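You operate a simulated robot arm through the tools that you are given. There is no shell and no other tool. Be economical: measure what you need, move in short steps, check, and stop when the job is done.

You run a simulated robot arm. Do the job below in one go: nothing can be reset, and whatever is moved stays where it is left.

Task
Stand the spindle in its stand and push a seal on with the loader.
Fine: set the loader over the spindle's head, press the green button till a seal passes, put the loader back. Set down upright: seal loader.

The check looks at the end state, three seconds after you hand in, the way a careful person would. Anything else that was tipped, shoved, dropped, spilled or broken makes it a failure. Lids that push on must go on centred and level and be pressed home; caps that screw on are set level and turned clockwise until they are tight.

Robot
A 6-joint arm with a two-finger parallel gripper, fixed in place. Base frame: the origin is at the foot of the arm, x ahead of it, y to its left, z up; the work surface is at about z = 0.77. Units: m, degrees, N and s.
With the tool pointing down near the work surface it reaches from about 0.26 to 0.68 m from the base axis. Its first joint turns from -66.0 to 66.0 degrees. Payload 2.9 kg.
The TCP is the grasp point between the finger pads, 0.03 m short of the fingertips. In the tool frame z runs along the fingers and y along their closing line. Largest opening 0.11 m; finger width 0.02, thickness 0.01; the body of the gripper, 0.048 by 0.112 m, starts 0.055 m behind the TCP.
Orientation is told as [roll, pitch, yaw] about the base's x, y, z axes, in that order, counted from this pose: with the fingers straight down and closing along the base's y, the tool's x points along the base's -x, its y along +y and its z along -z.

Tools
- The arm moves only by the tool nudge_tool. Its argument "series" is a list of rows, each a list of 3 entries, a list of its own where there are three numbers: the shift along the tool's x, y, z in m, then the turn, a rotation vector about the tool's x, y, z in degrees, then the gripper command, from -1 (fully open) to 1 (shut), values between in proportion. In form: [[[tx, ty, tz], [rx, ry, rz], grip], ...]. A call has 1 to 8 rows; each row is the pose to reach, as a shift and turn from the pose commanded when the call began, along the tool's axes at that moment. Rows are played at 5 a second. More than 0.05 m and 8.6 degrees between two rows, or a gripper value outside its range, and nothing of the call is played. Where a pose cannot be reached the arm comes as near as it can. A force on the tool above 70 N (or 10 N above the force at the start of the call, whichever is more), or a blocked arm, ends the call early, and 0.2 s more pass. The fingers move at their own pace (about 0.108 m/s each) and stop on an object; they squeeze with about 26 N. The grip force told is the motor's: it shows also when the fingers shut on nothing. Time passes only in rows, and 0.2 s behind the last, so rows that repeat a pose let the fingers close. The reply holds the time, the measured pose of the TCP, the force on the tool along the base axes, the opening and the grip force, in the units named above and with some noise, with the torque about the TCP (base axes, N m) and any sound that the robot's microphone picked up.
- Cameras (640 x 400 px; columns grow to the right, rows downward): "scene" is fixed at [0.0718, 0.4251, 1.3872]; the picture's right is [-0.83, -0.56, 0.00], its down [-0.29, 0.43, -0.85] and it looks along [0.48, -0.70, -0.52] (base axes); focal length 373 px, centre (320, 200). "wrist" rides on the gripper at [0.072, 0.017, -0.103] in the tool frame; the picture's right is [-0.23, 0.97, 0.00], its down [-0.76, -0.18, -0.62] and it looks along [-0.61, -0.14, 0.78] (tool axes); focal length 222 px, centre (320, 200). There is no depth. A picture from a camera that has moved, and an enlarged one, comes with that camera's place and axes in the base frame and with its lens.
- grab_frame(camera): a new picture of that camera. No time passes.
- zoom(camera, box): a new picture of the part [left, top, right, bottom] of that camera's present view, enlarged. No time passes.
- close_job(): hands the job in; it is judged then, once.

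Go step by step. Nothing tells you positions but the pictures and the camera data: compare them with the known pose of the tool, close in by small moves and look again before you grip or let go. The budget is 120 turns and 64 pictures, counting those below and the enlarged ones. Unless the task says otherwise, let go and move clear before handing in, and close with one line.

The tools are called after ">>>" as name(argument=value, ...) on one line, values as JSON. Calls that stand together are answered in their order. nudge_tool: Moves the arm, as the interface text tells. Its arguments: {"type":"object","properties":{"series":{"type":"array"}},"required":["series"]} The other tools are called the same way: grab_frame (camera) takes a picture; zoom (camera, box) takes an enlarged picture of a part of a camera's view; close_job () hands the job in.

At the start:

```text
time: 0.0
tcp_pos: [0.4321, 0.0107, 1.179]
ee_rot: [0.0, 0.0, 0.0]
ft_force: [-0.3, 0.0, 0.2]
wrist_torque: [0.01, 0.02, 0.0]
grip_width: 0.1099
finger_force: 0.1
```

scene: 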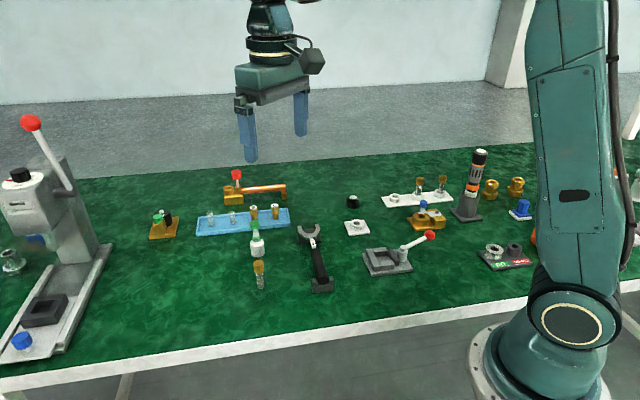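
wrist: 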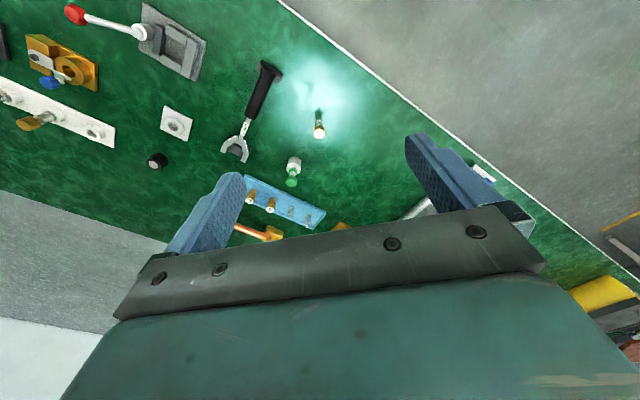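

I see a crowded table with many small fixtures; I need to identify the spindle, its stand, and the seal loader (with a green button). I zoom in on the candidates.

>>> zoom(camera="scene", box=[130, 160, 350, 300])

>>> zoom(camera="scene", box=[330, 140, 550, 280])

```text
2.86 times, centred on (240, 230) of scene
camera zoom: at [0.0718, 0.4251, 1.3872], right [-0.83, -0.56, 0.0], down [-0.29, 0.43, -0.85], along [0.48, -0.7, -0.52], focal length 1065 px, centre (549, 114)
```

zoom: 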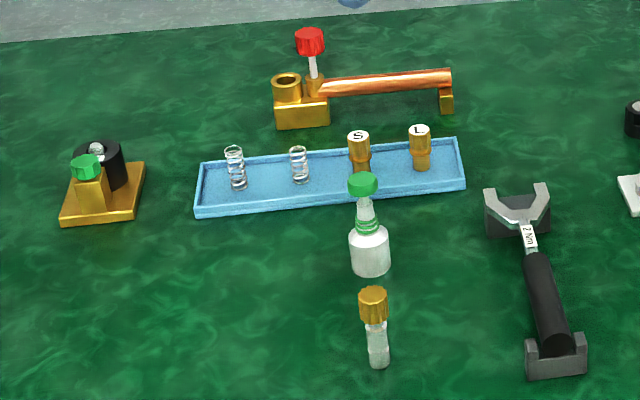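

```text
2.86 times, centred on (440, 210) of scene
camera zoom: at [0.0718, 0.4251, 1.3872], right [-0.83, -0.56, 0.0], down [-0.29, 0.43, -0.85], along [0.48, -0.7, -0.52], focal length 1065 px, centre (-23, 171)
```

zoom: 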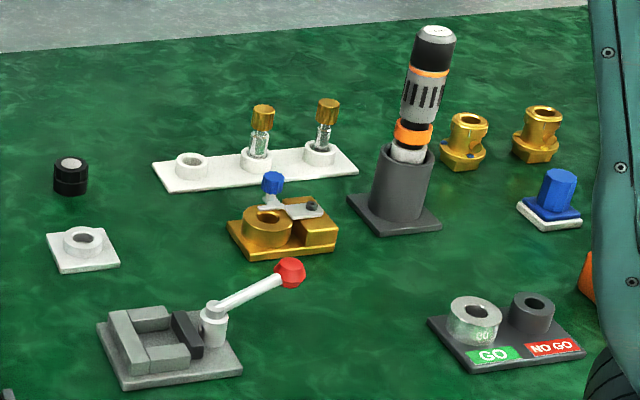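

Candidates: brass-headed spindle standing loose on the table, white stands, and the tall device in the grey holder may be the loader. I zoom closer.

>>> zoom(camera="scene", box=[440, 140, 540, 230])

>>> zoom(camera="scene", box=[140, 190, 280, 300])

>>> zoom(camera="scene", box=[0, 100, 130, 360])

>>> zoom(camera="wrist", box=[0, 0, 340, 240])

```text
4.44 times, centred on (490, 185) of scene
camera zoom: at [0.0718, 0.4251, 1.3872], right [-0.83, -0.56, 0.0], down [-0.29, 0.43, -0.85], along [0.48, -0.7, -0.52], focal length 1656 px, centre (-436, 267)
```

zoom: 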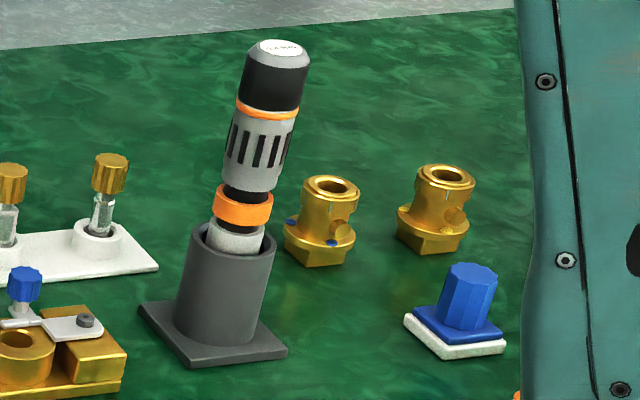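

```text
3.64 times, centred on (210, 245) of scene
camera zoom: at [0.0718, 0.4251, 1.3872], right [-0.83, -0.56, 0.0], down [-0.29, 0.43, -0.85], along [0.48, -0.7, -0.52], focal length 1355 px, centre (720, 36)
```

zoom: 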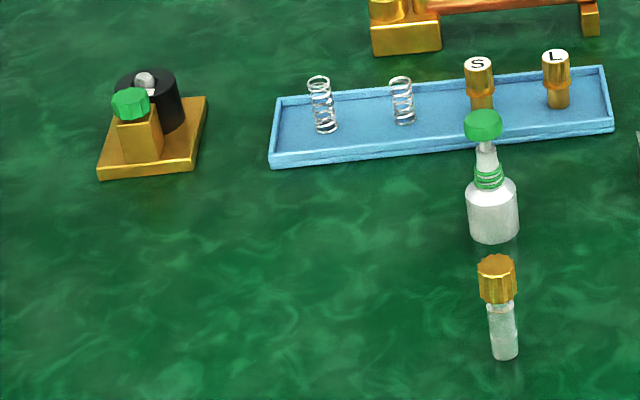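

```text
1.54 times, centred on (65, 230) of scene
camera zoom: at [0.0718, 0.4251, 1.3872], right [-0.83, -0.56, 0.0], down [-0.29, 0.43, -0.85], along [0.48, -0.7, -0.52], focal length 573 px, centre (712, 154)
```

zoom: 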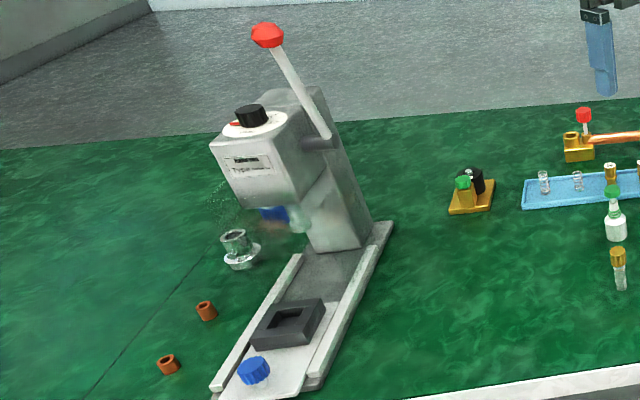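

```text
1.67 times, centred on (170, 120) of wrist
camera zoom: at [0.3604, 0.027, 1.281], right [0.23, 0.97, 0.0], down [0.76, -0.18, 0.62], along [0.61, -0.14, -0.78], focal length 370 px, centre (570, 333)
```

zoom: 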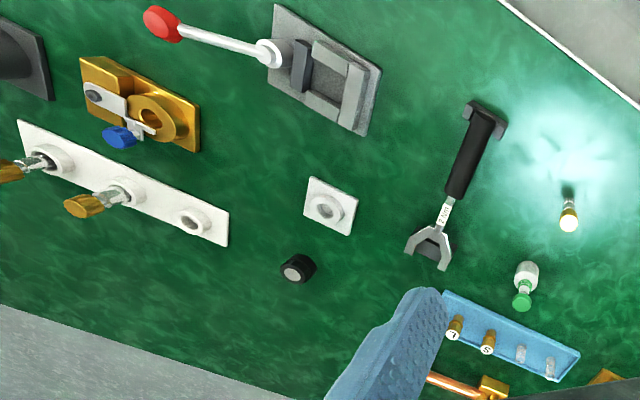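

The tall device may carry a label; I zoom on its top, and move the wrist camera for a better view later.

>>> zoom(camera="scene", box=[460, 142, 500, 167])

>>> zoom(camera="scene", box=[500, 150, 640, 280])

```text
16.00 times, centred on (480, 154) of scene
camera zoom: at [0.0718, 0.4251, 1.3872], right [-0.83, -0.56, 0.0], down [-0.29, 0.43, -0.85], along [0.48, -0.7, -0.52], focal length 5962 px, centre (-2240, 928)
```

zoom: 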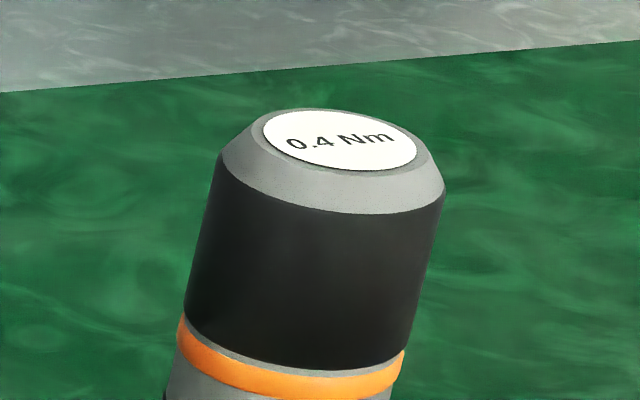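

```text
3.08 times, centred on (570, 215) of scene
camera zoom: at [0.0718, 0.4251, 1.3872], right [-0.83, -0.56, 0.0], down [-0.29, 0.43, -0.85], along [0.48, -0.7, -0.52], focal length 1147 px, centre (-449, 154)
```

zoom: 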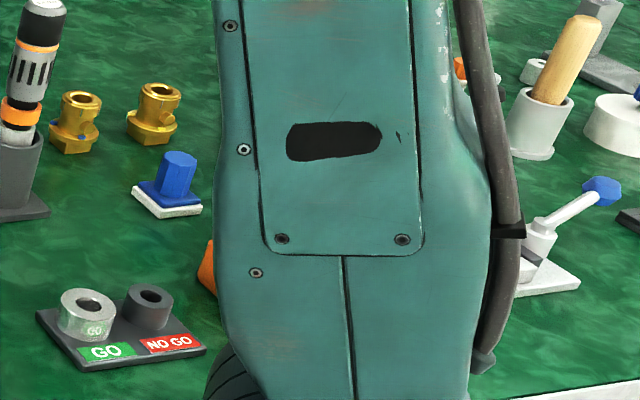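

The tall device is a torque driver (0.4 Nm), so the seal loader is most likely the white bottle-like device with green top at about (0.62,-0.09); spindle about (0.54,-0.01), single stand about (0.465,-0.33). I go down for a closer wrist view.

>>> nudge_tool(series=[[[-0.014, -0.01, 0.04], [0, 0, 0], -1], [[-0.027, -0.02, 0.08], [0, 0, 0], -1], [[-0.041, -0.03, 0.12], [0, 0, 0], -1], [[-0.055, -0.04, 0.16], [0, 0, 0], -1], [[-0.068, -0.051, 0.199], [0, 0, 0], -1], [[-0.068, -0.051, 0.199], [0, 0, 0], -1]])

>>> grab_frame(camera="wrist")

```text
time: 1.4
tcp_pos: [0.4972, -0.0398, 0.9801]
ee_rot: [0.0, 0.0, 0.0]
ft_force: [-0.4, -0.6, -0.6]
wrist_torque: [-0.01, 0.02, 0.02]
grip_width: 0.1097
finger_force: 0.0
```

```text
53 pictures are left
camera wrist: at [0.4249, -0.0243, 1.0822], right [0.23, 0.97, 0.0], down [0.76, -0.18, 0.62], along [0.61, -0.14, -0.78], focal length 222 px, centre (320, 200)
```

wrist: 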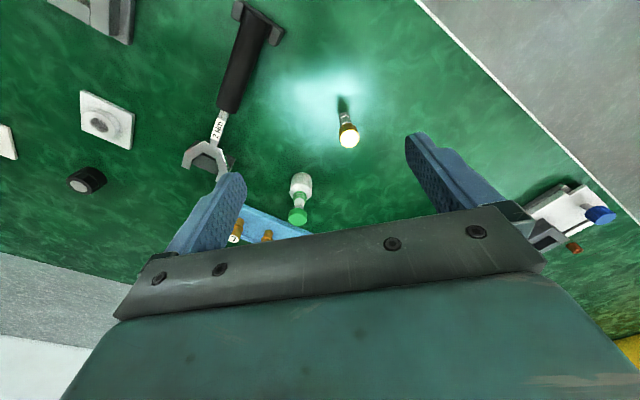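

>>> zoom(camera="wrist", box=[260, 85, 400, 235])

>>> zoom(camera="wrist", box=[40, 70, 180, 210])

>>> zoom(camera="scene", box=[230, 212, 290, 302])

```text
2.67 times, centred on (330, 160) of wrist
camera zoom: at [0.4249, -0.0243, 1.0822], right [0.23, 0.97, 0.0], down [0.76, -0.18, 0.62], along [0.61, -0.14, -0.78], focal length 592 px, centre (293, 307)
```

zoom: 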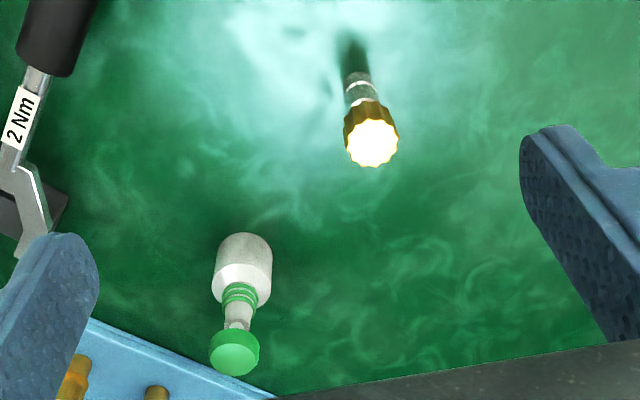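

```text
2.86 times, centred on (110, 140) of wrist
camera zoom: at [0.4249, -0.0243, 1.0822], right [0.23, 0.97, 0.0], down [0.76, -0.18, 0.62], along [0.61, -0.14, -0.78], focal length 635 px, centre (920, 371)
```

zoom: 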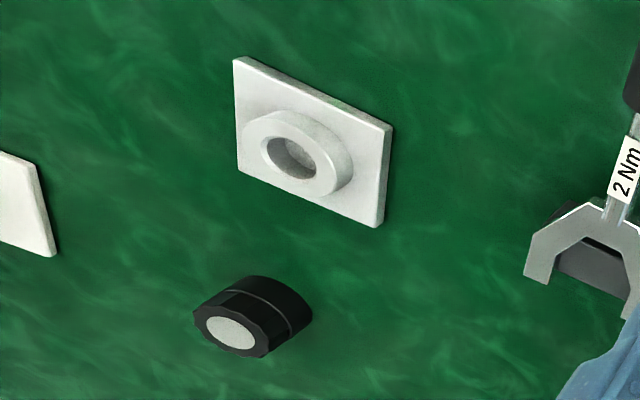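

```text
4.44 times, centred on (260, 257) of scene
camera zoom: at [0.0719, 0.4251, 1.3872], right [-0.83, -0.56, 0.0], down [-0.29, 0.43, -0.85], along [0.48, -0.7, -0.52], focal length 1656 px, centre (587, -53)
```

zoom: 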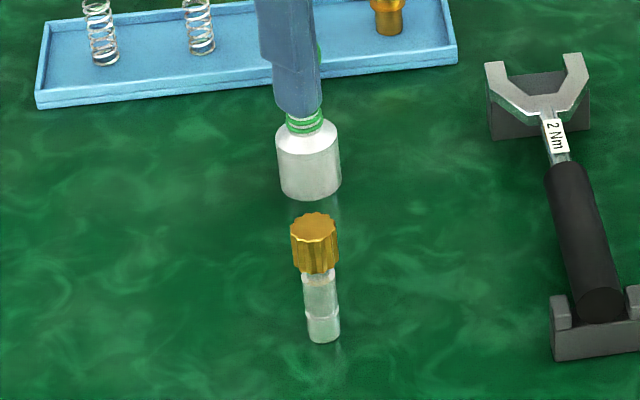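

The spindle (brass fluted head about 23 mm, whole height about 75 mm) stands at about (0.535,-0.015); the loader is the white body with green button behind it. I hover over the spindle for alignment.

>>> nudge_tool(series=[[[-0.018, 0.012, 0.038], [0, 0, 0], -1], [[-0.036, 0.025, 0.075], [0, 0, 0], -1], [[-0.036, 0.025, 0.075], [0, 0, 0], -1]])

>>> zoom(camera="wrist", box=[200, 80, 440, 230])

>>> zoom(camera="scene", box=[200, 180, 330, 310])

```text
time: 2.2
tcp_pos: [0.5386, -0.0136, 0.9068]
ee_rot: [0.0, 0.0, 0.0]
ft_force: [-0.1, 0.5, -0.7]
wrist_torque: [0.0, 0.06, 0.01]
grip_width: 0.11
finger_force: 0.1
```

```text
2.67 times, centred on (320, 155) of wrist
camera zoom: at [0.4652, 0.0028, 1.0087], right [0.23, 0.97, 0.0], down [0.76, -0.18, 0.62], along [0.61, -0.14, -0.78], focal length 592 px, centre (320, 320)
```

zoom: 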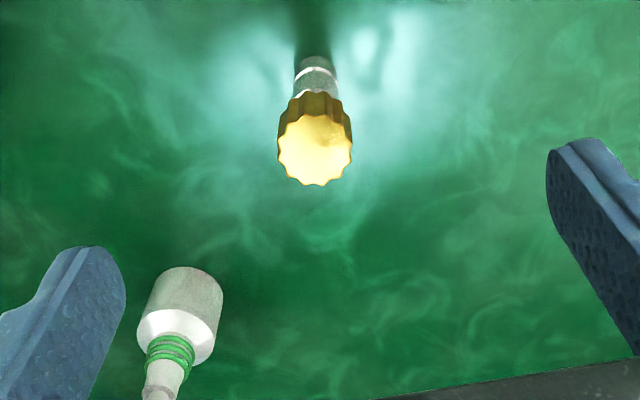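

```text
3.08 times, centred on (265, 245) of scene
camera zoom: at [0.0719, 0.4251, 1.3872], right [-0.83, -0.56, 0.0], down [-0.29, 0.43, -0.85], along [0.48, -0.7, -0.52], focal length 1147 px, centre (489, 62)
```

zoom: 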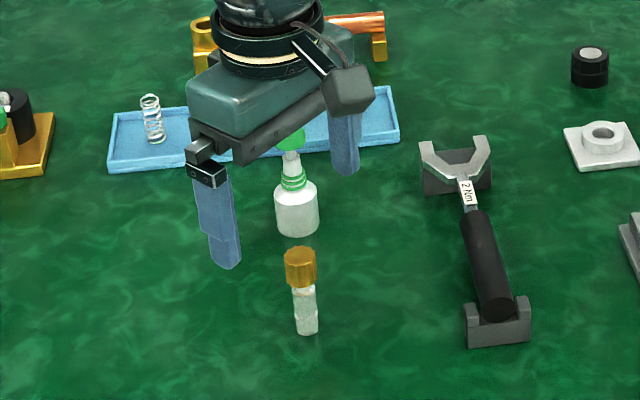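

Rays from both cameras put the head top at about (0.534,-0.0145,0.843). I descend open around it to grip the head, then look before closing.

>>> nudge_tool(series=[[[0.001, 0.0, 0.03], [0, 0, 0], -1], [[0.001, 0.0, 0.055], [0, 0, 0], -1], [[0.001, 0.0, 0.073], [0, 0, 0], -0.4], [[0.001, 0.0, 0.073], [0, 0, 0], -0.4]])

>>> zoom(camera="wrist", box=[200, 100, 440, 250])

>>> zoom(camera="scene", box=[220, 210, 310, 300])

```text
time: 3.2
tcp_pos: [0.5365, -0.0146, 0.8333]
ee_rot: [0.0, 0.0, 0.0]
ft_force: [-0.1, 0.2, 0.6]
wrist_torque: [0.01, 0.02, 0.02]
grip_width: 0.0772
finger_force: 0.1
```

```text
2.67 times, centred on (320, 175) of wrist
camera zoom: at [0.463, 0.0025, 0.9354], right [0.23, 0.97, 0.0], down [0.76, -0.18, 0.62], along [0.61, -0.14, -0.78], focal length 592 px, centre (320, 267)
```

zoom: 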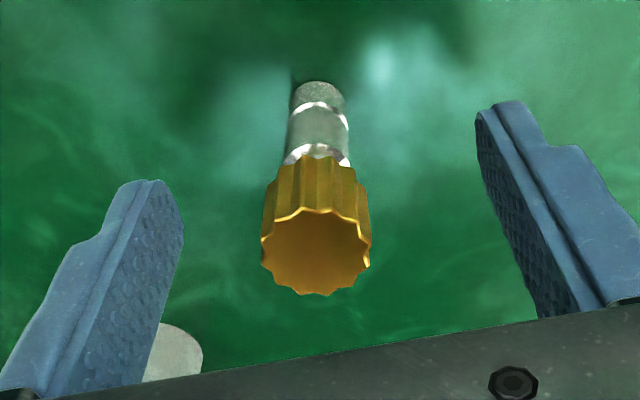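

```text
4.44 times, centred on (265, 255) of scene
camera zoom: at [0.0719, 0.4251, 1.3872], right [-0.83, -0.56, 0.0], down [-0.29, 0.43, -0.85], along [0.48, -0.7, -0.52], focal length 1656 px, centre (564, -44)
```

zoom: 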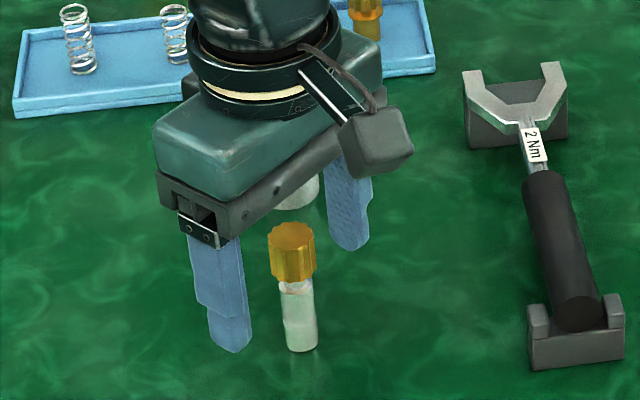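

Head is centred within about 3 mm; I correct slightly and close.

>>> nudge_tool(series=[[[0.002, 0.0, 0.0], [0, 0, 0], -0.4], [[0.002, 0.0, 0.0], [0, 0, 0], 0.4], [[0.002, 0.0, 0.0], [0, 0, 0], 1], [[0.002, 0.0, 0.0], [0, 0, 0], 1], [[0.002, 0.0, 0.0], [0, 0, 0], 1]])

```text
time: 4.4
tcp_pos: [0.5348, -0.0138, 0.834]
ee_rot: [0.0, 0.0, 0.0]
ft_force: [0.0, 0.7, -0.4]
wrist_torque: [0.06, -0.04, 0.02]
grip_width: 0.0232
finger_force: 25.7
```

Gripped at 23 mm width. I lift and carry it toward the single white stand at about (0.466,-0.341).

>>> nudge_tool(series=[[[0, 0, -0.03], [0, 0, 0], 1], [[0, 0, -0.07], [0, 0, 0], 1], [[0, 0, -0.118], [0, 0, 0], 1], [[0, -0.04, -0.118], [0, 0, 0], 1], [[0, -0.08, -0.118], [0, 0, 0], 1], [[0.01, -0.12, -0.118], [0, 0, 0], 1], [[0.02, -0.16, -0.118], [0, 0, 0], 1], [[0.03, -0.2, -0.118], [0, 0, 0], 1]])

>>> nudge_tool(series=[[[0.01, -0.04, 0], [0, 0, 0], 1], [[0.02, -0.08, 0], [0, 0, 0], 1], [[0.037, -0.126, 0], [0, 0, 0], 1], [[0.037, -0.126, 0], [0, 0, 0], 1]])

>>> grab_frame(camera="wrist")

>>> zoom(camera="scene", box=[300, 150, 420, 260])

```text
time: 6.2
tcp_pos: [0.5036, -0.2169, 0.9504]
ee_rot: [-0.1, 0.0, 0.0]
ft_force: [0.1, -0.3, -0.1]
wrist_torque: [0.01, -0.02, -0.01]
grip_width: 0.0229
finger_force: 25.8
```

```text
time: 7.2
tcp_pos: [0.4679, -0.3397, 0.9493]
ee_rot: [0.0, 0.0, 0.1]
ft_force: [0.6, 0.5, -1.1]
wrist_torque: [0.01, -0.01, -0.02]
grip_width: 0.0232
finger_force: 25.9
```

```text
45 pictures are left
camera wrist: at [0.3952, -0.3241, 1.0516], right [0.23, 0.97, 0.0], down [0.76, -0.18, 0.62], along [0.61, -0.14, -0.78], focal length 222 px, centre (320, 200)
```

wrist: 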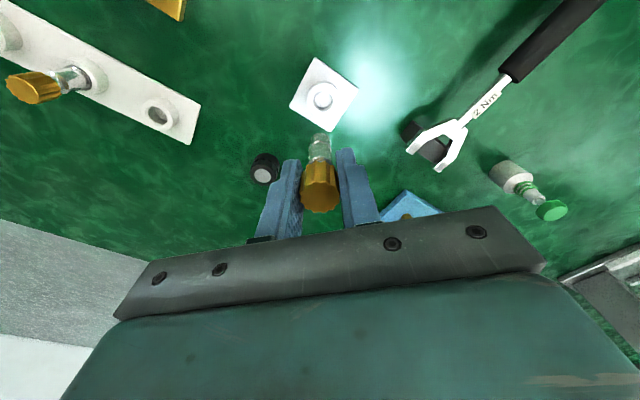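

```text
3.64 times, centred on (360, 205) of scene
camera zoom: at [0.0719, 0.425, 1.3872], right [-0.83, -0.56, 0.0], down [-0.29, 0.43, -0.85], along [0.48, -0.7, -0.52], focal length 1355 px, centre (174, 182)
```

zoom: 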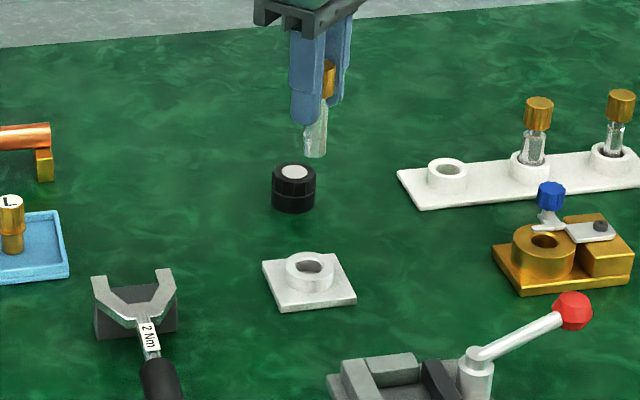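

>>> zoom(camera="wrist", box=[240, 40, 400, 220])

```text
2.22 times, centred on (320, 130) of wrist
camera zoom: at [0.3952, -0.3241, 1.0516], right [0.23, 0.97, 0.0], down [0.76, -0.18, 0.62], along [0.61, -0.14, -0.78], focal length 494 px, centre (320, 356)
```

zoom: 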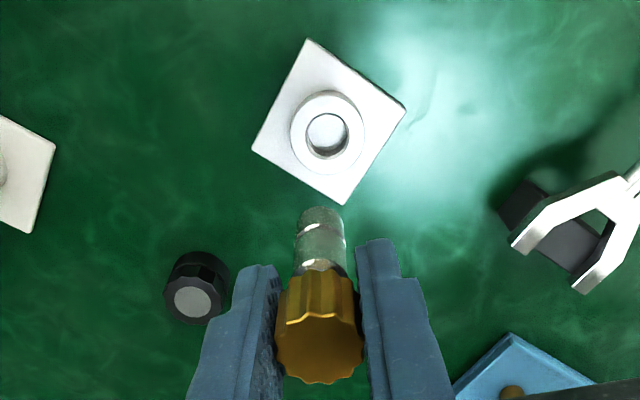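

The stand's hole rim is at about (0.463,-0.337); the stem hangs slightly off it. I correct and descend until the stem end is just above the boss.

>>> nudge_tool(series=[[[0.0035, 0.0045, 0.03], [0, 0, 0], 1], [[0.0035, 0.0045, 0.06], [0, 0, 0], 1], [[0.0035, 0.0045, 0.078], [0, 0, 0], 1], [[0.0035, 0.0045, 0.078], [0, 0, 0], 1]])

>>> zoom(camera="wrist", box=[250, 80, 390, 220])

>>> zoom(camera="scene", box=[320, 180, 400, 250])

```text
time: 8.2
tcp_pos: [0.4656, -0.3387, 0.8711]
ee_rot: [0.0, 0.0, 0.1]
ft_force: [0.0, -0.2, -0.3]
wrist_torque: [0.0, -0.01, 0.01]
grip_width: 0.0226
finger_force: 26.0
```

```text
2.86 times, centred on (320, 150) of wrist
camera zoom: at [0.3924, -0.3215, 0.9733], right [0.23, 0.97, 0.0], down [0.76, -0.18, 0.62], along [0.61, -0.14, -0.78], focal length 635 px, centre (320, 343)
```

zoom: 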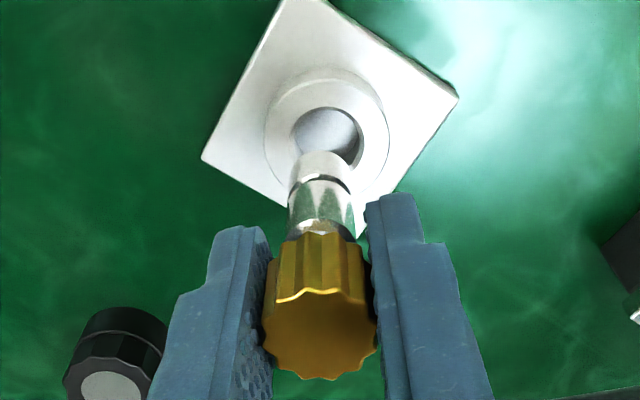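

```text
5.71 times, centred on (360, 215) of scene
camera zoom: at [0.0719, 0.4251, 1.3872], right [-0.83, -0.56, 0.0], down [-0.29, 0.43, -0.85], along [0.48, -0.7, -0.52], focal length 2129 px, centre (91, 114)
```

zoom: 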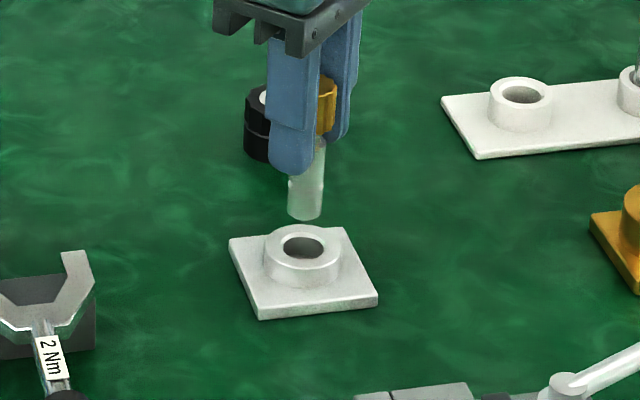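

The stem end is about 2 mm off the hole centre toward -y/+x; I correct and go down to just above the rim, then check again.

>>> nudge_tool(series=[[[0.0015, 0.0022, 0.005], [0, 0, 0], 1], [[0.0015, 0.0022, 0.014], [0, 0, 0], 1], [[0.0015, 0.0022, 0.014], [0, 0, 0], 1]])

>>> zoom(camera="wrist", box=[270, 90, 370, 190])

>>> zoom(camera="scene", box=[330, 195, 390, 245])

```text
time: 9.0
tcp_pos: [0.4637, -0.3359, 0.8562]
ee_rot: [0.1, 0.0, -0.1]
ft_force: [1.0, 0.1, -0.7]
wrist_torque: [-0.01, 0.01, -0.05]
grip_width: 0.023
finger_force: 26.0
```

```text
4.00 times, centred on (320, 140) of wrist
camera zoom: at [0.3909, -0.3186, 0.9596], right [0.23, 0.97, 0.0], down [0.76, -0.18, 0.62], along [0.61, -0.14, -0.78], focal length 888 px, centre (320, 440)
```

zoom: 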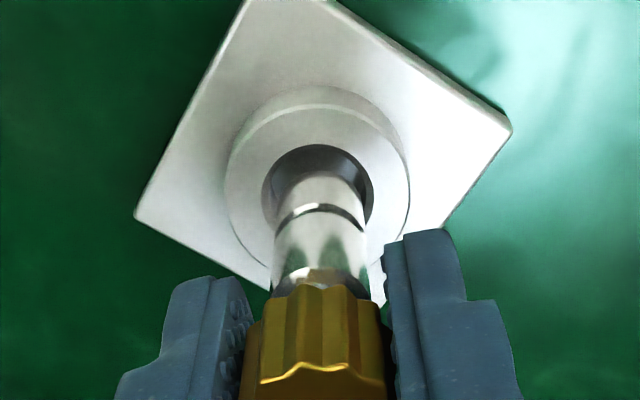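

```text
8.00 times, centred on (360, 220) of scene
camera zoom: at [0.0719, 0.4251, 1.3872], right [-0.83, -0.56, 0.0], down [-0.29, 0.43, -0.85], along [0.48, -0.7, -0.52], focal length 2981 px, centre (0, 40)
```

zoom: 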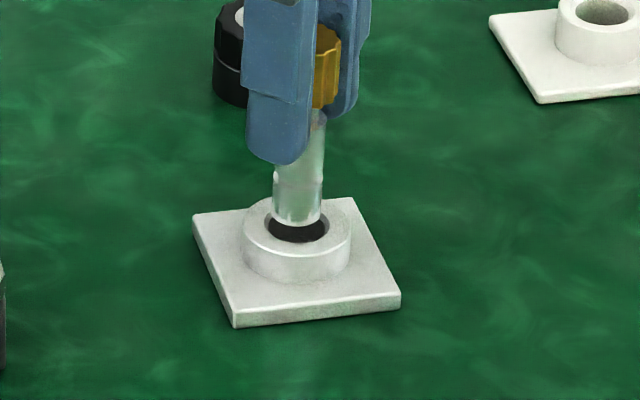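

The stem is centred over the hole. I lower it slowly into the stand.

>>> nudge_tool(series=[[[0, 0, 0.004], [0, 0, 0], 1], [[0, 0, 0.008], [0, 0, 0], 1], [[0, 0, 0.012], [0, 0, 0], 1], [[0, 0, 0.016], [0, 0, 0], 1]])

```text
time: 10.0
tcp_pos: [0.4633, -0.3359, 0.842]
ee_rot: [-0.1, -0.2, -0.1]
ft_force: [-1.5, 2.1, 8.0]
wrist_torque: [0.15, 0.12, 0.01]
grip_width: 0.023
finger_force: 25.2
```

>>> zoom(camera="wrist", box=[270, 90, 370, 190])

>>> zoom(camera="scene", box=[330, 195, 390, 245])

```text
4.00 times, centred on (320, 140) of wrist
camera zoom: at [0.3906, -0.3191, 0.9434], right [0.23, 0.97, 0.0], down [0.76, -0.18, 0.62], along [0.61, -0.14, -0.78], focal length 888 px, centre (320, 440)
```

zoom: 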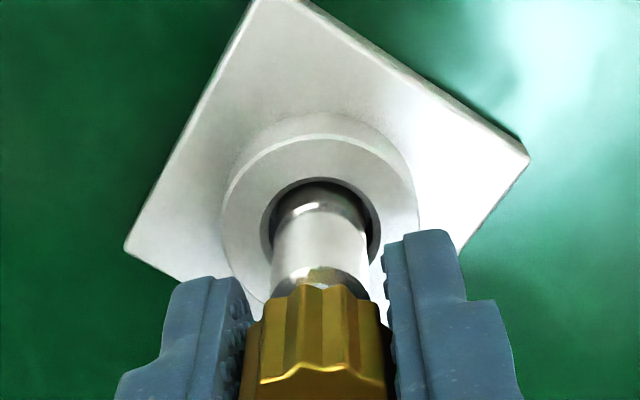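

```text
8.00 times, centred on (360, 220) of scene
camera zoom: at [0.0717, 0.4252, 1.3872], right [-0.83, -0.56, 0.0], down [-0.29, 0.43, -0.85], along [0.48, -0.7, -0.52], focal length 2981 px, centre (0, 40)
```

zoom: 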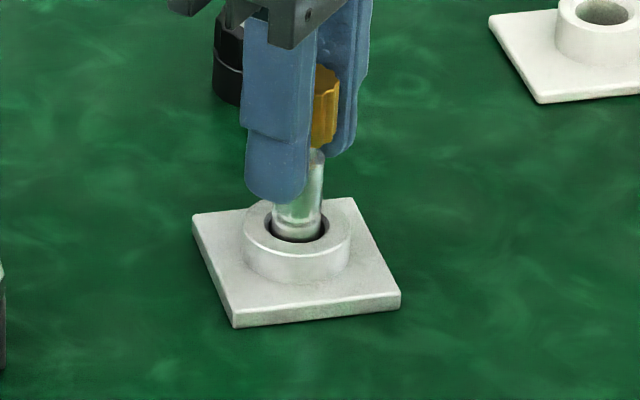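

>>> nudge_tool(series=[[[0, 0, 0.001], [0, 0, 0], 1], [[0, 0, 0.002], [0, 0, 0], 1]])

```text
time: 10.6
tcp_pos: [0.465, -0.3368, 0.8416]
ee_rot: [-0.2, -0.2, 0.0]
ft_force: [-2.6, 0.6, 20.2]
wrist_torque: [0.21, 0.09, 0.02]
grip_width: 0.0228
finger_force: 25.8
```

It sits rigidly on the stand's floor. I relieve the push and open the fingers gently.

>>> nudge_tool(series=[[[0, 0, -0.0025], [0, 0, 0], 1], [[0, 0, -0.0025], [0, 0, 0], 0.4], [[0, 0, -0.0025], [0, 0, 0], 0.1], [[0, 0, -0.0025], [0, 0, 0], 0.0]])

>>> zoom(camera="wrist", box=[250, 80, 390, 220])

>>> zoom(camera="scene", box=[330, 195, 390, 245])

```text
time: 11.6
tcp_pos: [0.4623, -0.3355, 0.8425]
ee_rot: [0.0, 0.0, -0.1]
ft_force: [-0.1, -0.6, -0.1]
wrist_torque: [0.0, 0.0, 0.01]
grip_width: 0.055
finger_force: 0.0
```

```text
2.86 times, centred on (320, 150) of wrist
camera zoom: at [0.3901, -0.3184, 0.9439], right [0.23, 0.97, 0.0], down [0.76, -0.18, 0.62], along [0.61, -0.14, -0.78], focal length 635 px, centre (320, 343)
```

zoom: 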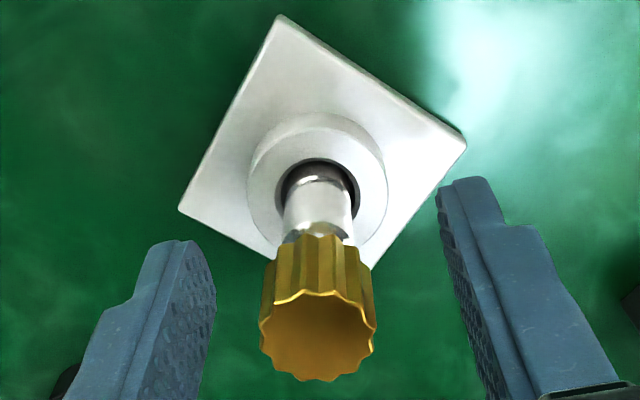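

```text
8.00 times, centred on (360, 220) of scene
camera zoom: at [0.0718, 0.4251, 1.3872], right [-0.83, -0.56, 0.0], down [-0.29, 0.43, -0.85], along [0.48, -0.7, -0.52], focal length 2981 px, centre (0, 40)
```

zoom: 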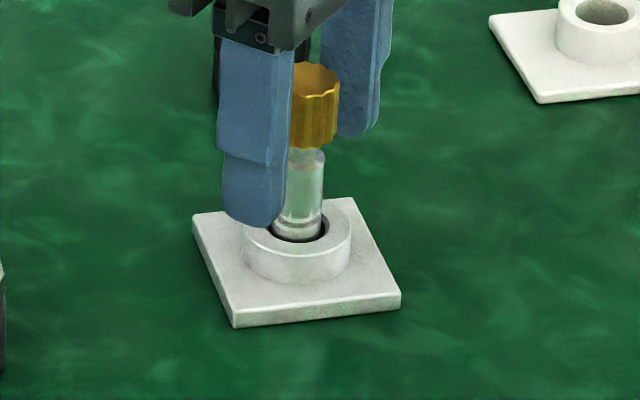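

The spindle stands in its stand at about (0.461,-0.335). I lift clear and go to look at the loader near (0.62,-0.10).

>>> nudge_tool(series=[[[0, 0, -0.03], [0, 0, 0], -0.3], [[0, 0, -0.07], [0, 0, 0], -0.6], [[0, 0, -0.118], [0, 0, 0], -1], [[-0.02, 0.04, -0.118], [0, 0, 0], -1], [[-0.04, 0.08, -0.118], [0, 0, 0], -1], [[-0.06, 0.12, -0.118], [0, 0, 0], -1], [[-0.08, 0.16, -0.118], [0, 0, 0], -1], [[-0.1, 0.2, -0.118], [0, 0, 0], -1]])

>>> nudge_tool(series=[[[-0.02, 0.02, 0], [0, 0, 0], -1], [[-0.039, 0.035, 0], [0, 0, 0], -1], [[-0.039, 0.035, 0], [0, 0, 0], -1]])

>>> zoom(camera="wrist", box=[200, 80, 440, 230])

>>> zoom(camera="scene", box=[225, 205, 285, 265])

```text
time: 13.4
tcp_pos: [0.5613, -0.136, 0.9615]
ee_rot: [0.0, 0.0, -0.1]
ft_force: [0.8, 0.0, -0.7]
wrist_torque: [-0.01, -0.01, 0.03]
grip_width: 0.11
finger_force: 0.0
```

```text
time: 14.2
tcp_pos: [0.6015, -0.099, 0.9609]
ee_rot: [0.0, 0.0, 0.0]
ft_force: [1.1, 0.0, -0.4]
wrist_torque: [0.02, 0.02, -0.03]
grip_width: 0.1105
finger_force: 0.1
```

```text
2.67 times, centred on (320, 155) of wrist
camera zoom: at [0.5298, -0.0824, 1.063], right [0.23, 0.97, 0.0], down [0.76, -0.18, 0.62], along [0.61, -0.14, -0.78], focal length 592 px, centre (320, 320)
```

zoom: 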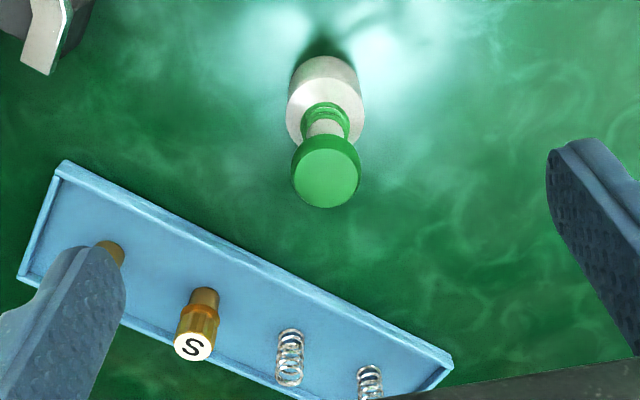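

```text
6.67 times, centred on (255, 235) of scene
camera zoom: at [0.0718, 0.4251, 1.3872], right [-0.83, -0.56, 0.0], down [-0.29, 0.43, -0.85], along [0.48, -0.7, -0.52], focal length 2484 px, centre (753, -33)
```

zoom: 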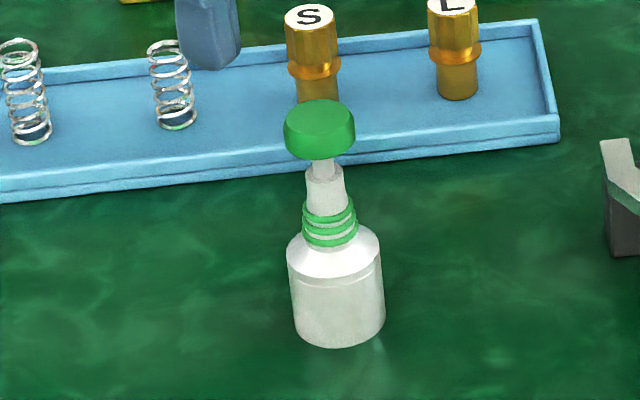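

The loader: white body about 36 mm wide, seals on its cone, green button top at z≈0.865, at about (0.620,-0.102). I descend partway around it and check alignment.

>>> nudge_tool(series=[[[-0.0205, -0.002, 0.0], [0, 0, 0], -0.6], [[-0.0205, -0.002, 0.04], [0, 0, 0], -0.6], [[-0.0205, -0.002, 0.08], [0, 0, 0], -0.6], [[-0.0205, -0.002, 0.11], [0, 0, 0], -0.6], [[-0.0205, -0.002, 0.11], [0, 0, 0], -0.6]])

>>> zoom(camera="wrist", box=[200, 80, 440, 230])

>>> zoom(camera="scene", box=[215, 195, 305, 265])

```text
time: 15.4
tcp_pos: [0.6195, -0.1051, 0.8506]
ee_rot: [0.0, 0.0, 0.0]
ft_force: [0.3, 0.4, -0.3]
wrist_torque: [0.01, -0.04, 0.02]
grip_width: 0.0877
finger_force: 0.0
```

```text
2.67 times, centred on (320, 155) of wrist
camera zoom: at [0.5476, -0.0874, 0.9517], right [0.23, 0.97, 0.0], down [0.76, -0.18, 0.62], along [0.61, -0.14, -0.78], focal length 592 px, centre (320, 320)
```

zoom: 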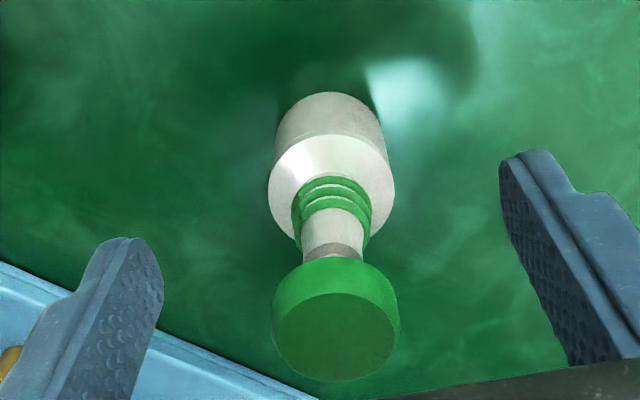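

```text
5.71 times, centred on (260, 230) of scene
camera zoom: at [0.0719, 0.4251, 1.3872], right [-0.83, -0.56, 0.0], down [-0.29, 0.43, -0.85], along [0.48, -0.7, -0.52], focal length 2129 px, centre (663, 29)
```

zoom: 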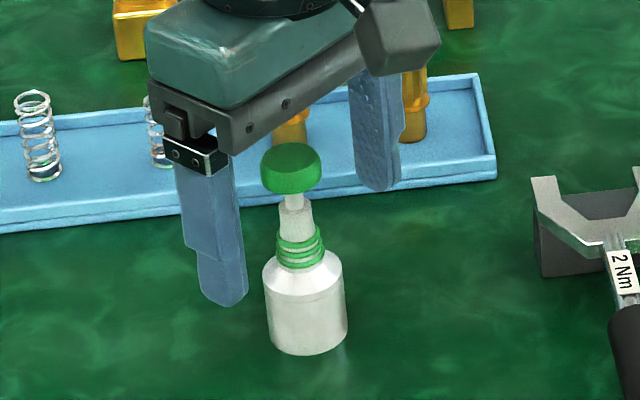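

Well aligned. I descend to the body level (palm just clear of the button) and close.

>>> nudge_tool(series=[[[0, 0, 0.02], [0, 0, 0], -0.6], [[0, 0, 0.0355], [0, 0, 0], -0.6], [[0, 0, 0.0355], [0, 0, 0], -0.4], [[0, 0, 0.0355], [0, 0, 0], 0.1]])

>>> zoom(camera="wrist", box=[200, 80, 440, 230])

>>> zoom(camera="scene", box=[215, 195, 305, 265])

```text
time: 16.4
tcp_pos: [0.6219, -0.1046, 0.8162]
ee_rot: [-0.1, 0.0, 0.0]
ft_force: [0.1, 0.4, 0.4]
wrist_torque: [0.02, 0.0, 0.04]
grip_width: 0.0495
finger_force: 0.1
```

```text
2.67 times, centred on (320, 155) of wrist
camera zoom: at [0.5494, -0.0875, 0.9176], right [0.23, 0.97, 0.0], down [0.76, -0.18, 0.62], along [0.61, -0.14, -0.78], focal length 592 px, centre (320, 320)
```

zoom: 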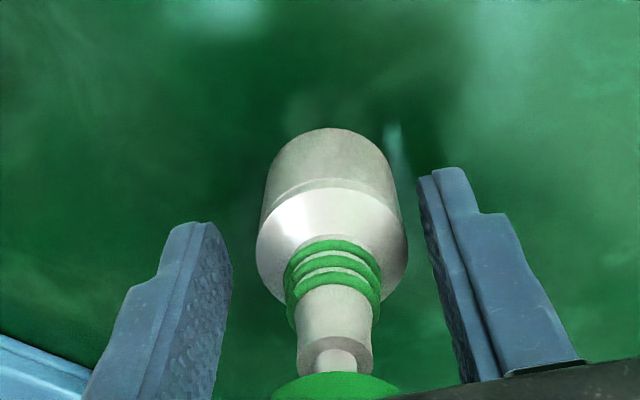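

```text
5.71 times, centred on (260, 230) of scene
camera zoom: at [0.0719, 0.4251, 1.3872], right [-0.83, -0.56, 0.0], down [-0.29, 0.43, -0.85], along [0.48, -0.7, -0.52], focal length 2129 px, centre (663, 29)
```

zoom: 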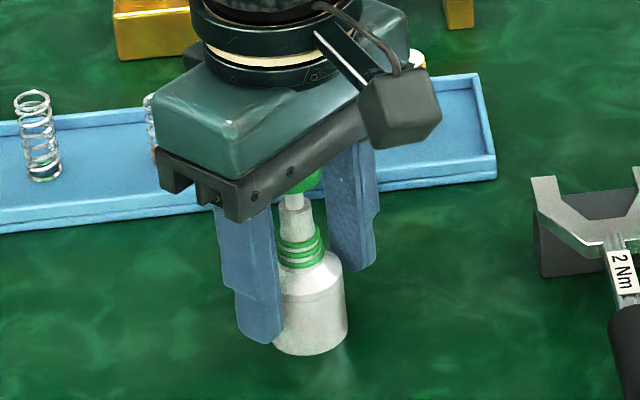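

>>> nudge_tool(series=[[[0, 0.0012, 0], [0, 0, 0], 0.1], [[0, 0.0012, 0], [0, 0, 0], 0.25], [[0, 0.0012, 0], [0, 0, 0], 0.35], [[0, 0.0012, 0], [0, 0, 0], 1], [[0, 0.0012, 0], [0, 0, 0], 1]])

```text
time: 17.6
tcp_pos: [0.6223, -0.102, 0.8151]
ee_rot: [0.1, 0.0, 0.0]
ft_force: [-0.3, -0.2, -0.7]
wrist_torque: [-0.01, 0.0, 0.0]
grip_width: 0.0338
finger_force: 26.1
```

Gripped at 34 mm. I lift and carry it toward the spindle.

>>> nudge_tool(series=[[[0, 0, -0.02], [0, 0, 0], 1], [[0, 0, -0.06], [0, 0, 0], 1], [[0, 0, -0.1], [0, 0, 0], 1], [[0, 0, -0.125], [0, 0, 0], 1], [[0.025, -0.035, -0.125], [0, 0, 0], 1], [[0.05, -0.07, -0.125], [0, 0, 0], 1], [[0.075, -0.105, -0.125], [0, 0, 0], 1], [[0.1, -0.14, -0.125], [0, 0, 0], 1]])

>>> nudge_tool(series=[[[0.02, -0.03, 0], [0, 0, 0], 1], [[0.04, -0.06, 0], [0, 0, 0], 1], [[0.06, -0.0942, 0], [0, 0, 0], 1], [[0.06, -0.0942, 0], [0, 0, 0], 1]])

>>> zoom(camera="wrist", box=[220, 80, 420, 230])

>>> zoom(camera="scene", box=[320, 140, 420, 240])

```text
time: 19.4
tcp_pos: [0.5213, -0.2439, 0.9393]
ee_rot: [0.0, 0.0, 0.0]
ft_force: [0.7, -0.7, -0.8]
wrist_torque: [0.03, -0.01, 0.0]
grip_width: 0.0336
finger_force: 25.7
```

```text
time: 20.4
tcp_pos: [0.4608, -0.3371, 0.9396]
ee_rot: [0.0, -0.1, 0.0]
ft_force: [-0.7, -0.2, -1.3]
wrist_torque: [0.0, -0.02, 0.02]
grip_width: 0.0338
finger_force: 26.2
```

```text
2.67 times, centred on (320, 155) of wrist
camera zoom: at [0.389, -0.3198, 1.0408], right [0.23, 0.97, 0.0], down [0.76, -0.18, 0.62], along [0.61, -0.14, -0.78], focal length 592 px, centre (320, 320)
```

zoom: 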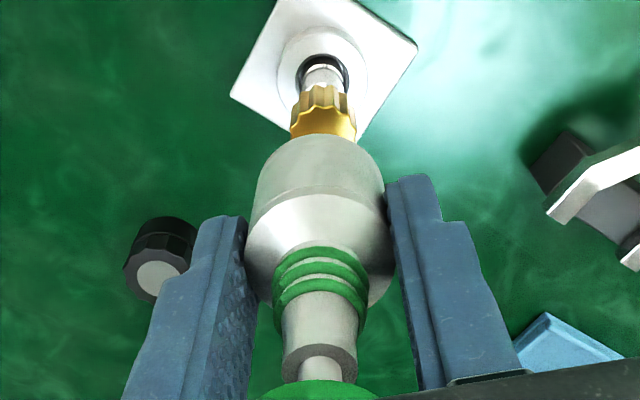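

```text
4.00 times, centred on (370, 190) of scene
camera zoom: at [0.0719, 0.425, 1.3872], right [-0.83, -0.56, 0.0], down [-0.29, 0.43, -0.85], along [0.48, -0.7, -0.52], focal length 1491 px, centre (120, 240)
```

zoom: 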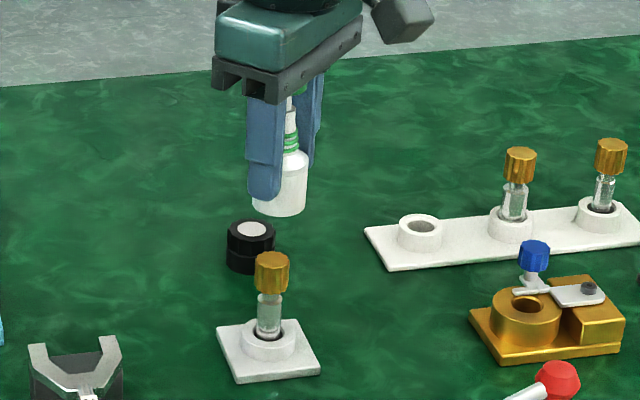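

Loader is above the spindle with a few mm offset possible. I descend to about 14 mm above the head and measure in finer zooms.

>>> nudge_tool(series=[[[-0.001, 0.001, 0.015], [0, 0, 0], 1], [[-0.001, 0.001, 0.03], [0, 0, 0], 1], [[-0.001, 0.001, 0.03], [0, 0, 0], 1]])

>>> zoom(camera="wrist", box=[265, 80, 375, 170])

>>> zoom(camera="scene", box=[330, 170, 390, 240])

```text
time: 21.2
tcp_pos: [0.4625, -0.3339, 0.9102]
ee_rot: [0.0, 0.0, 0.0]
ft_force: [-1.0, -0.1, -0.9]
wrist_torque: [-0.02, 0.0, 0.02]
grip_width: 0.0338
finger_force: 26.1
```

```text
4.44 times, centred on (320, 125) of wrist
camera zoom: at [0.3899, -0.3181, 1.0121], right [0.23, 0.97, 0.0], down [0.76, -0.18, 0.62], along [0.61, -0.14, -0.78], focal length 987 px, centre (320, 533)
```

zoom: 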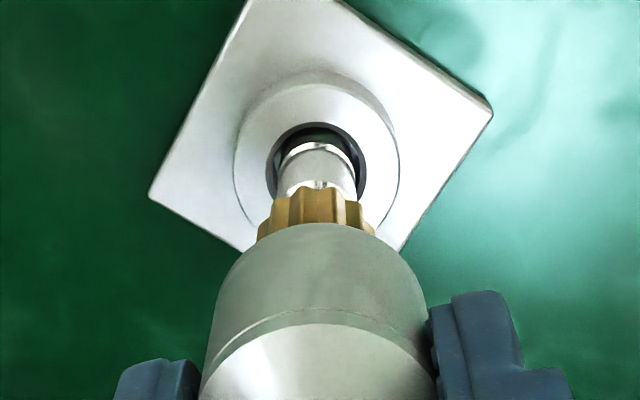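

```text
5.71 times, centred on (360, 205) of scene
camera zoom: at [0.0719, 0.4251, 1.3872], right [-0.83, -0.56, 0.0], down [-0.29, 0.43, -0.85], along [0.48, -0.7, -0.52], focal length 2129 px, centre (91, 171)
```

zoom: 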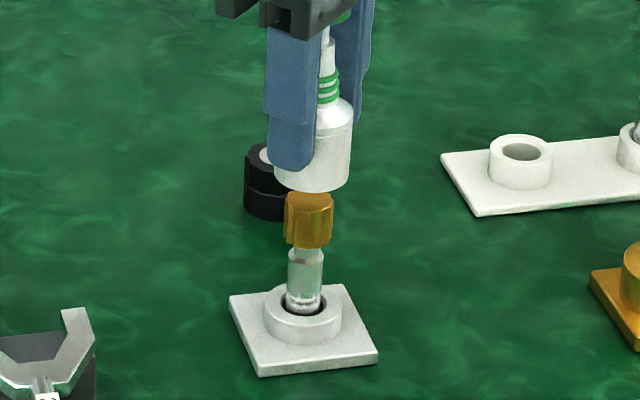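

Both views show the loader within about 1 mm of the spindle axis. I correct 0.7 mm and lower slowly.

>>> nudge_tool(series=[[[-0.0007, 0, 0.005], [0, 0, 0], 1], [[-0.0007, 0, 0.01], [0, 0, 0], 1], [[-0.0007, 0, 0.013], [0, 0, 0], 1], [[-0.0007, 0, 0.016], [0, 0, 0], 1]])

>>> zoom(camera="scene", box=[330, 170, 390, 240])

```text
time: 22.2
tcp_pos: [0.4645, -0.335, 0.8939]
ee_rot: [0.1, 0.0, 0.0]
ft_force: [-0.5, -1.0, -0.9]
wrist_torque: [-0.01, 0.03, 0.0]
grip_width: 0.0341
finger_force: 26.1
```

```text
5.71 times, centred on (360, 205) of scene
camera zoom: at [0.0719, 0.4251, 1.3872], right [-0.83, -0.56, 0.0], down [-0.29, 0.43, -0.85], along [0.48, -0.7, -0.52], focal length 2129 px, centre (91, 171)
```

zoom: 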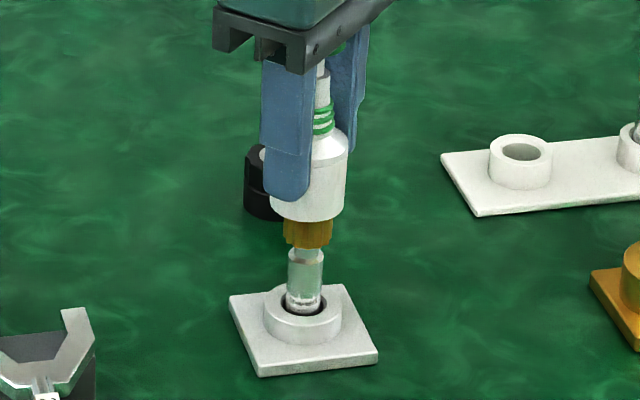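

>>> nudge_tool(series=[[[0, 0, 0.002], [0, 0, 0], 1], [[0, 0, 0.004], [0, 0, 0], 1], [[0, 0, 0.006], [0, 0, 0], 1]])

```text
time: 23.0
tcp_pos: [0.4622, -0.3359, 0.8883]
ee_rot: [0.0, -0.1, 0.1]
ft_force: [-0.6, 0.3, -0.8]
wrist_torque: [0.0, -0.02, 0.01]
grip_width: 0.0339
finger_force: 25.6
```

No contact yet, so the head appears to be entering the loader mouth; I continue in small steps.

>>> nudge_tool(series=[[[0, 0, 0.002], [0, 0, 0], 1], [[0, 0, 0.004], [0, 0, 0], 1], [[0, 0, 0.006], [0, 0, 0], 1]])

>>> zoom(camera="scene", box=[330, 170, 390, 240])

```text
time: 23.8
tcp_pos: [0.4641, -0.335, 0.8825]
ee_rot: [0.0, 0.1, 0.0]
ft_force: [-0.6, 1.0, -0.5]
wrist_torque: [0.0, -0.02, 0.0]
grip_width: 0.0341
finger_force: 26.2
```

```text
5.71 times, centred on (360, 205) of scene
camera zoom: at [0.0719, 0.4251, 1.3872], right [-0.83, -0.56, 0.0], down [-0.29, 0.43, -0.85], along [0.48, -0.7, -0.52], focal length 2129 px, centre (91, 171)
```

zoom: 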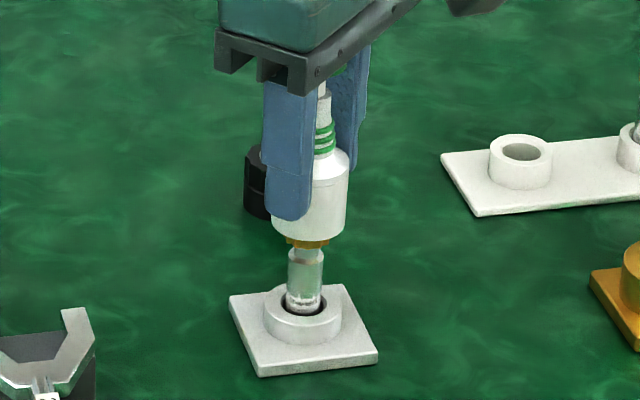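

>>> nudge_tool(series=[[[0, 0, 0.002], [0, 0, 0], 1], [[0, 0, 0.004], [0, 0, 0], 1], [[0, 0, 0.006], [0, 0, 0], 1]])

```text
time: 24.6
tcp_pos: [0.4631, -0.3352, 0.8765]
ee_rot: [-0.1, 0.0, 0.1]
ft_force: [-0.2, -0.8, -0.7]
wrist_torque: [-0.04, -0.01, 0.01]
grip_width: 0.0339
finger_force: 26.2
```

>>> nudge_tool(series=[[[0, 0, 0.002], [0, 0, 0], 1], [[0, 0, 0.004], [0, 0, 0], 1]])

>>> zoom(camera="scene", box=[330, 170, 390, 240])

```text
time: 25.2
tcp_pos: [0.4624, -0.3335, 0.8713]
ee_rot: [0.0, 0.0, 0.0]
ft_force: [0.6, 0.7, -1.1]
wrist_torque: [-0.01, 0.06, -0.01]
grip_width: 0.0341
finger_force: 26.3
```

```text
5.71 times, centred on (360, 205) of scene
camera zoom: at [0.0719, 0.4251, 1.3872], right [-0.83, -0.56, 0.0], down [-0.29, 0.43, -0.85], along [0.48, -0.7, -0.52], focal length 2129 px, centre (91, 171)
```

zoom: 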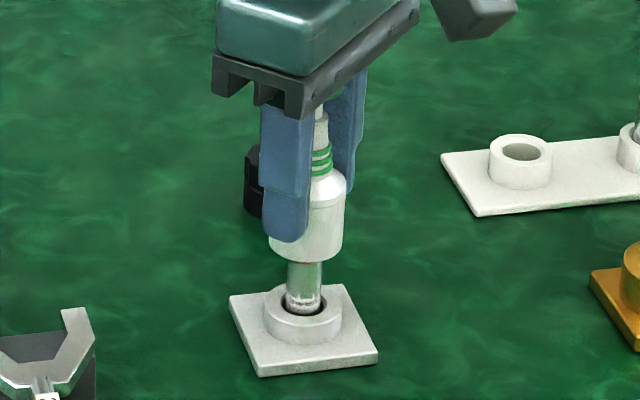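

>>> nudge_tool(series=[[[0, 0, 0.0015], [0, 0, 0], 1], [[0, 0, 0.003], [0, 0, 0], 1], [[0, 0, 0.0045], [0, 0, 0], 1]])

```text
time: 26.0
tcp_pos: [0.4621, -0.334, 0.8665]
ee_rot: [0.0, 0.1, -0.1]
ft_force: [0.1, 0.1, -0.2]
wrist_torque: [0.03, -0.02, 0.0]
grip_width: 0.0337
finger_force: 25.9
```

>>> nudge_tool(series=[[[0, 0, 0.0015], [0, 0, 0], 1], [[0, 0, 0.003], [0, 0, 0], 1], [[0, 0, 0.0045], [0, 0, 0], 1]])

```text
time: 26.8
tcp_pos: [0.463, -0.3346, 0.8641]
ee_rot: [-0.2, -0.2, 0.0]
ft_force: [-1.2, 0.2, 13.0]
wrist_torque: [0.05, 0.06, 0.0]
grip_width: 0.0338
finger_force: 25.8
```

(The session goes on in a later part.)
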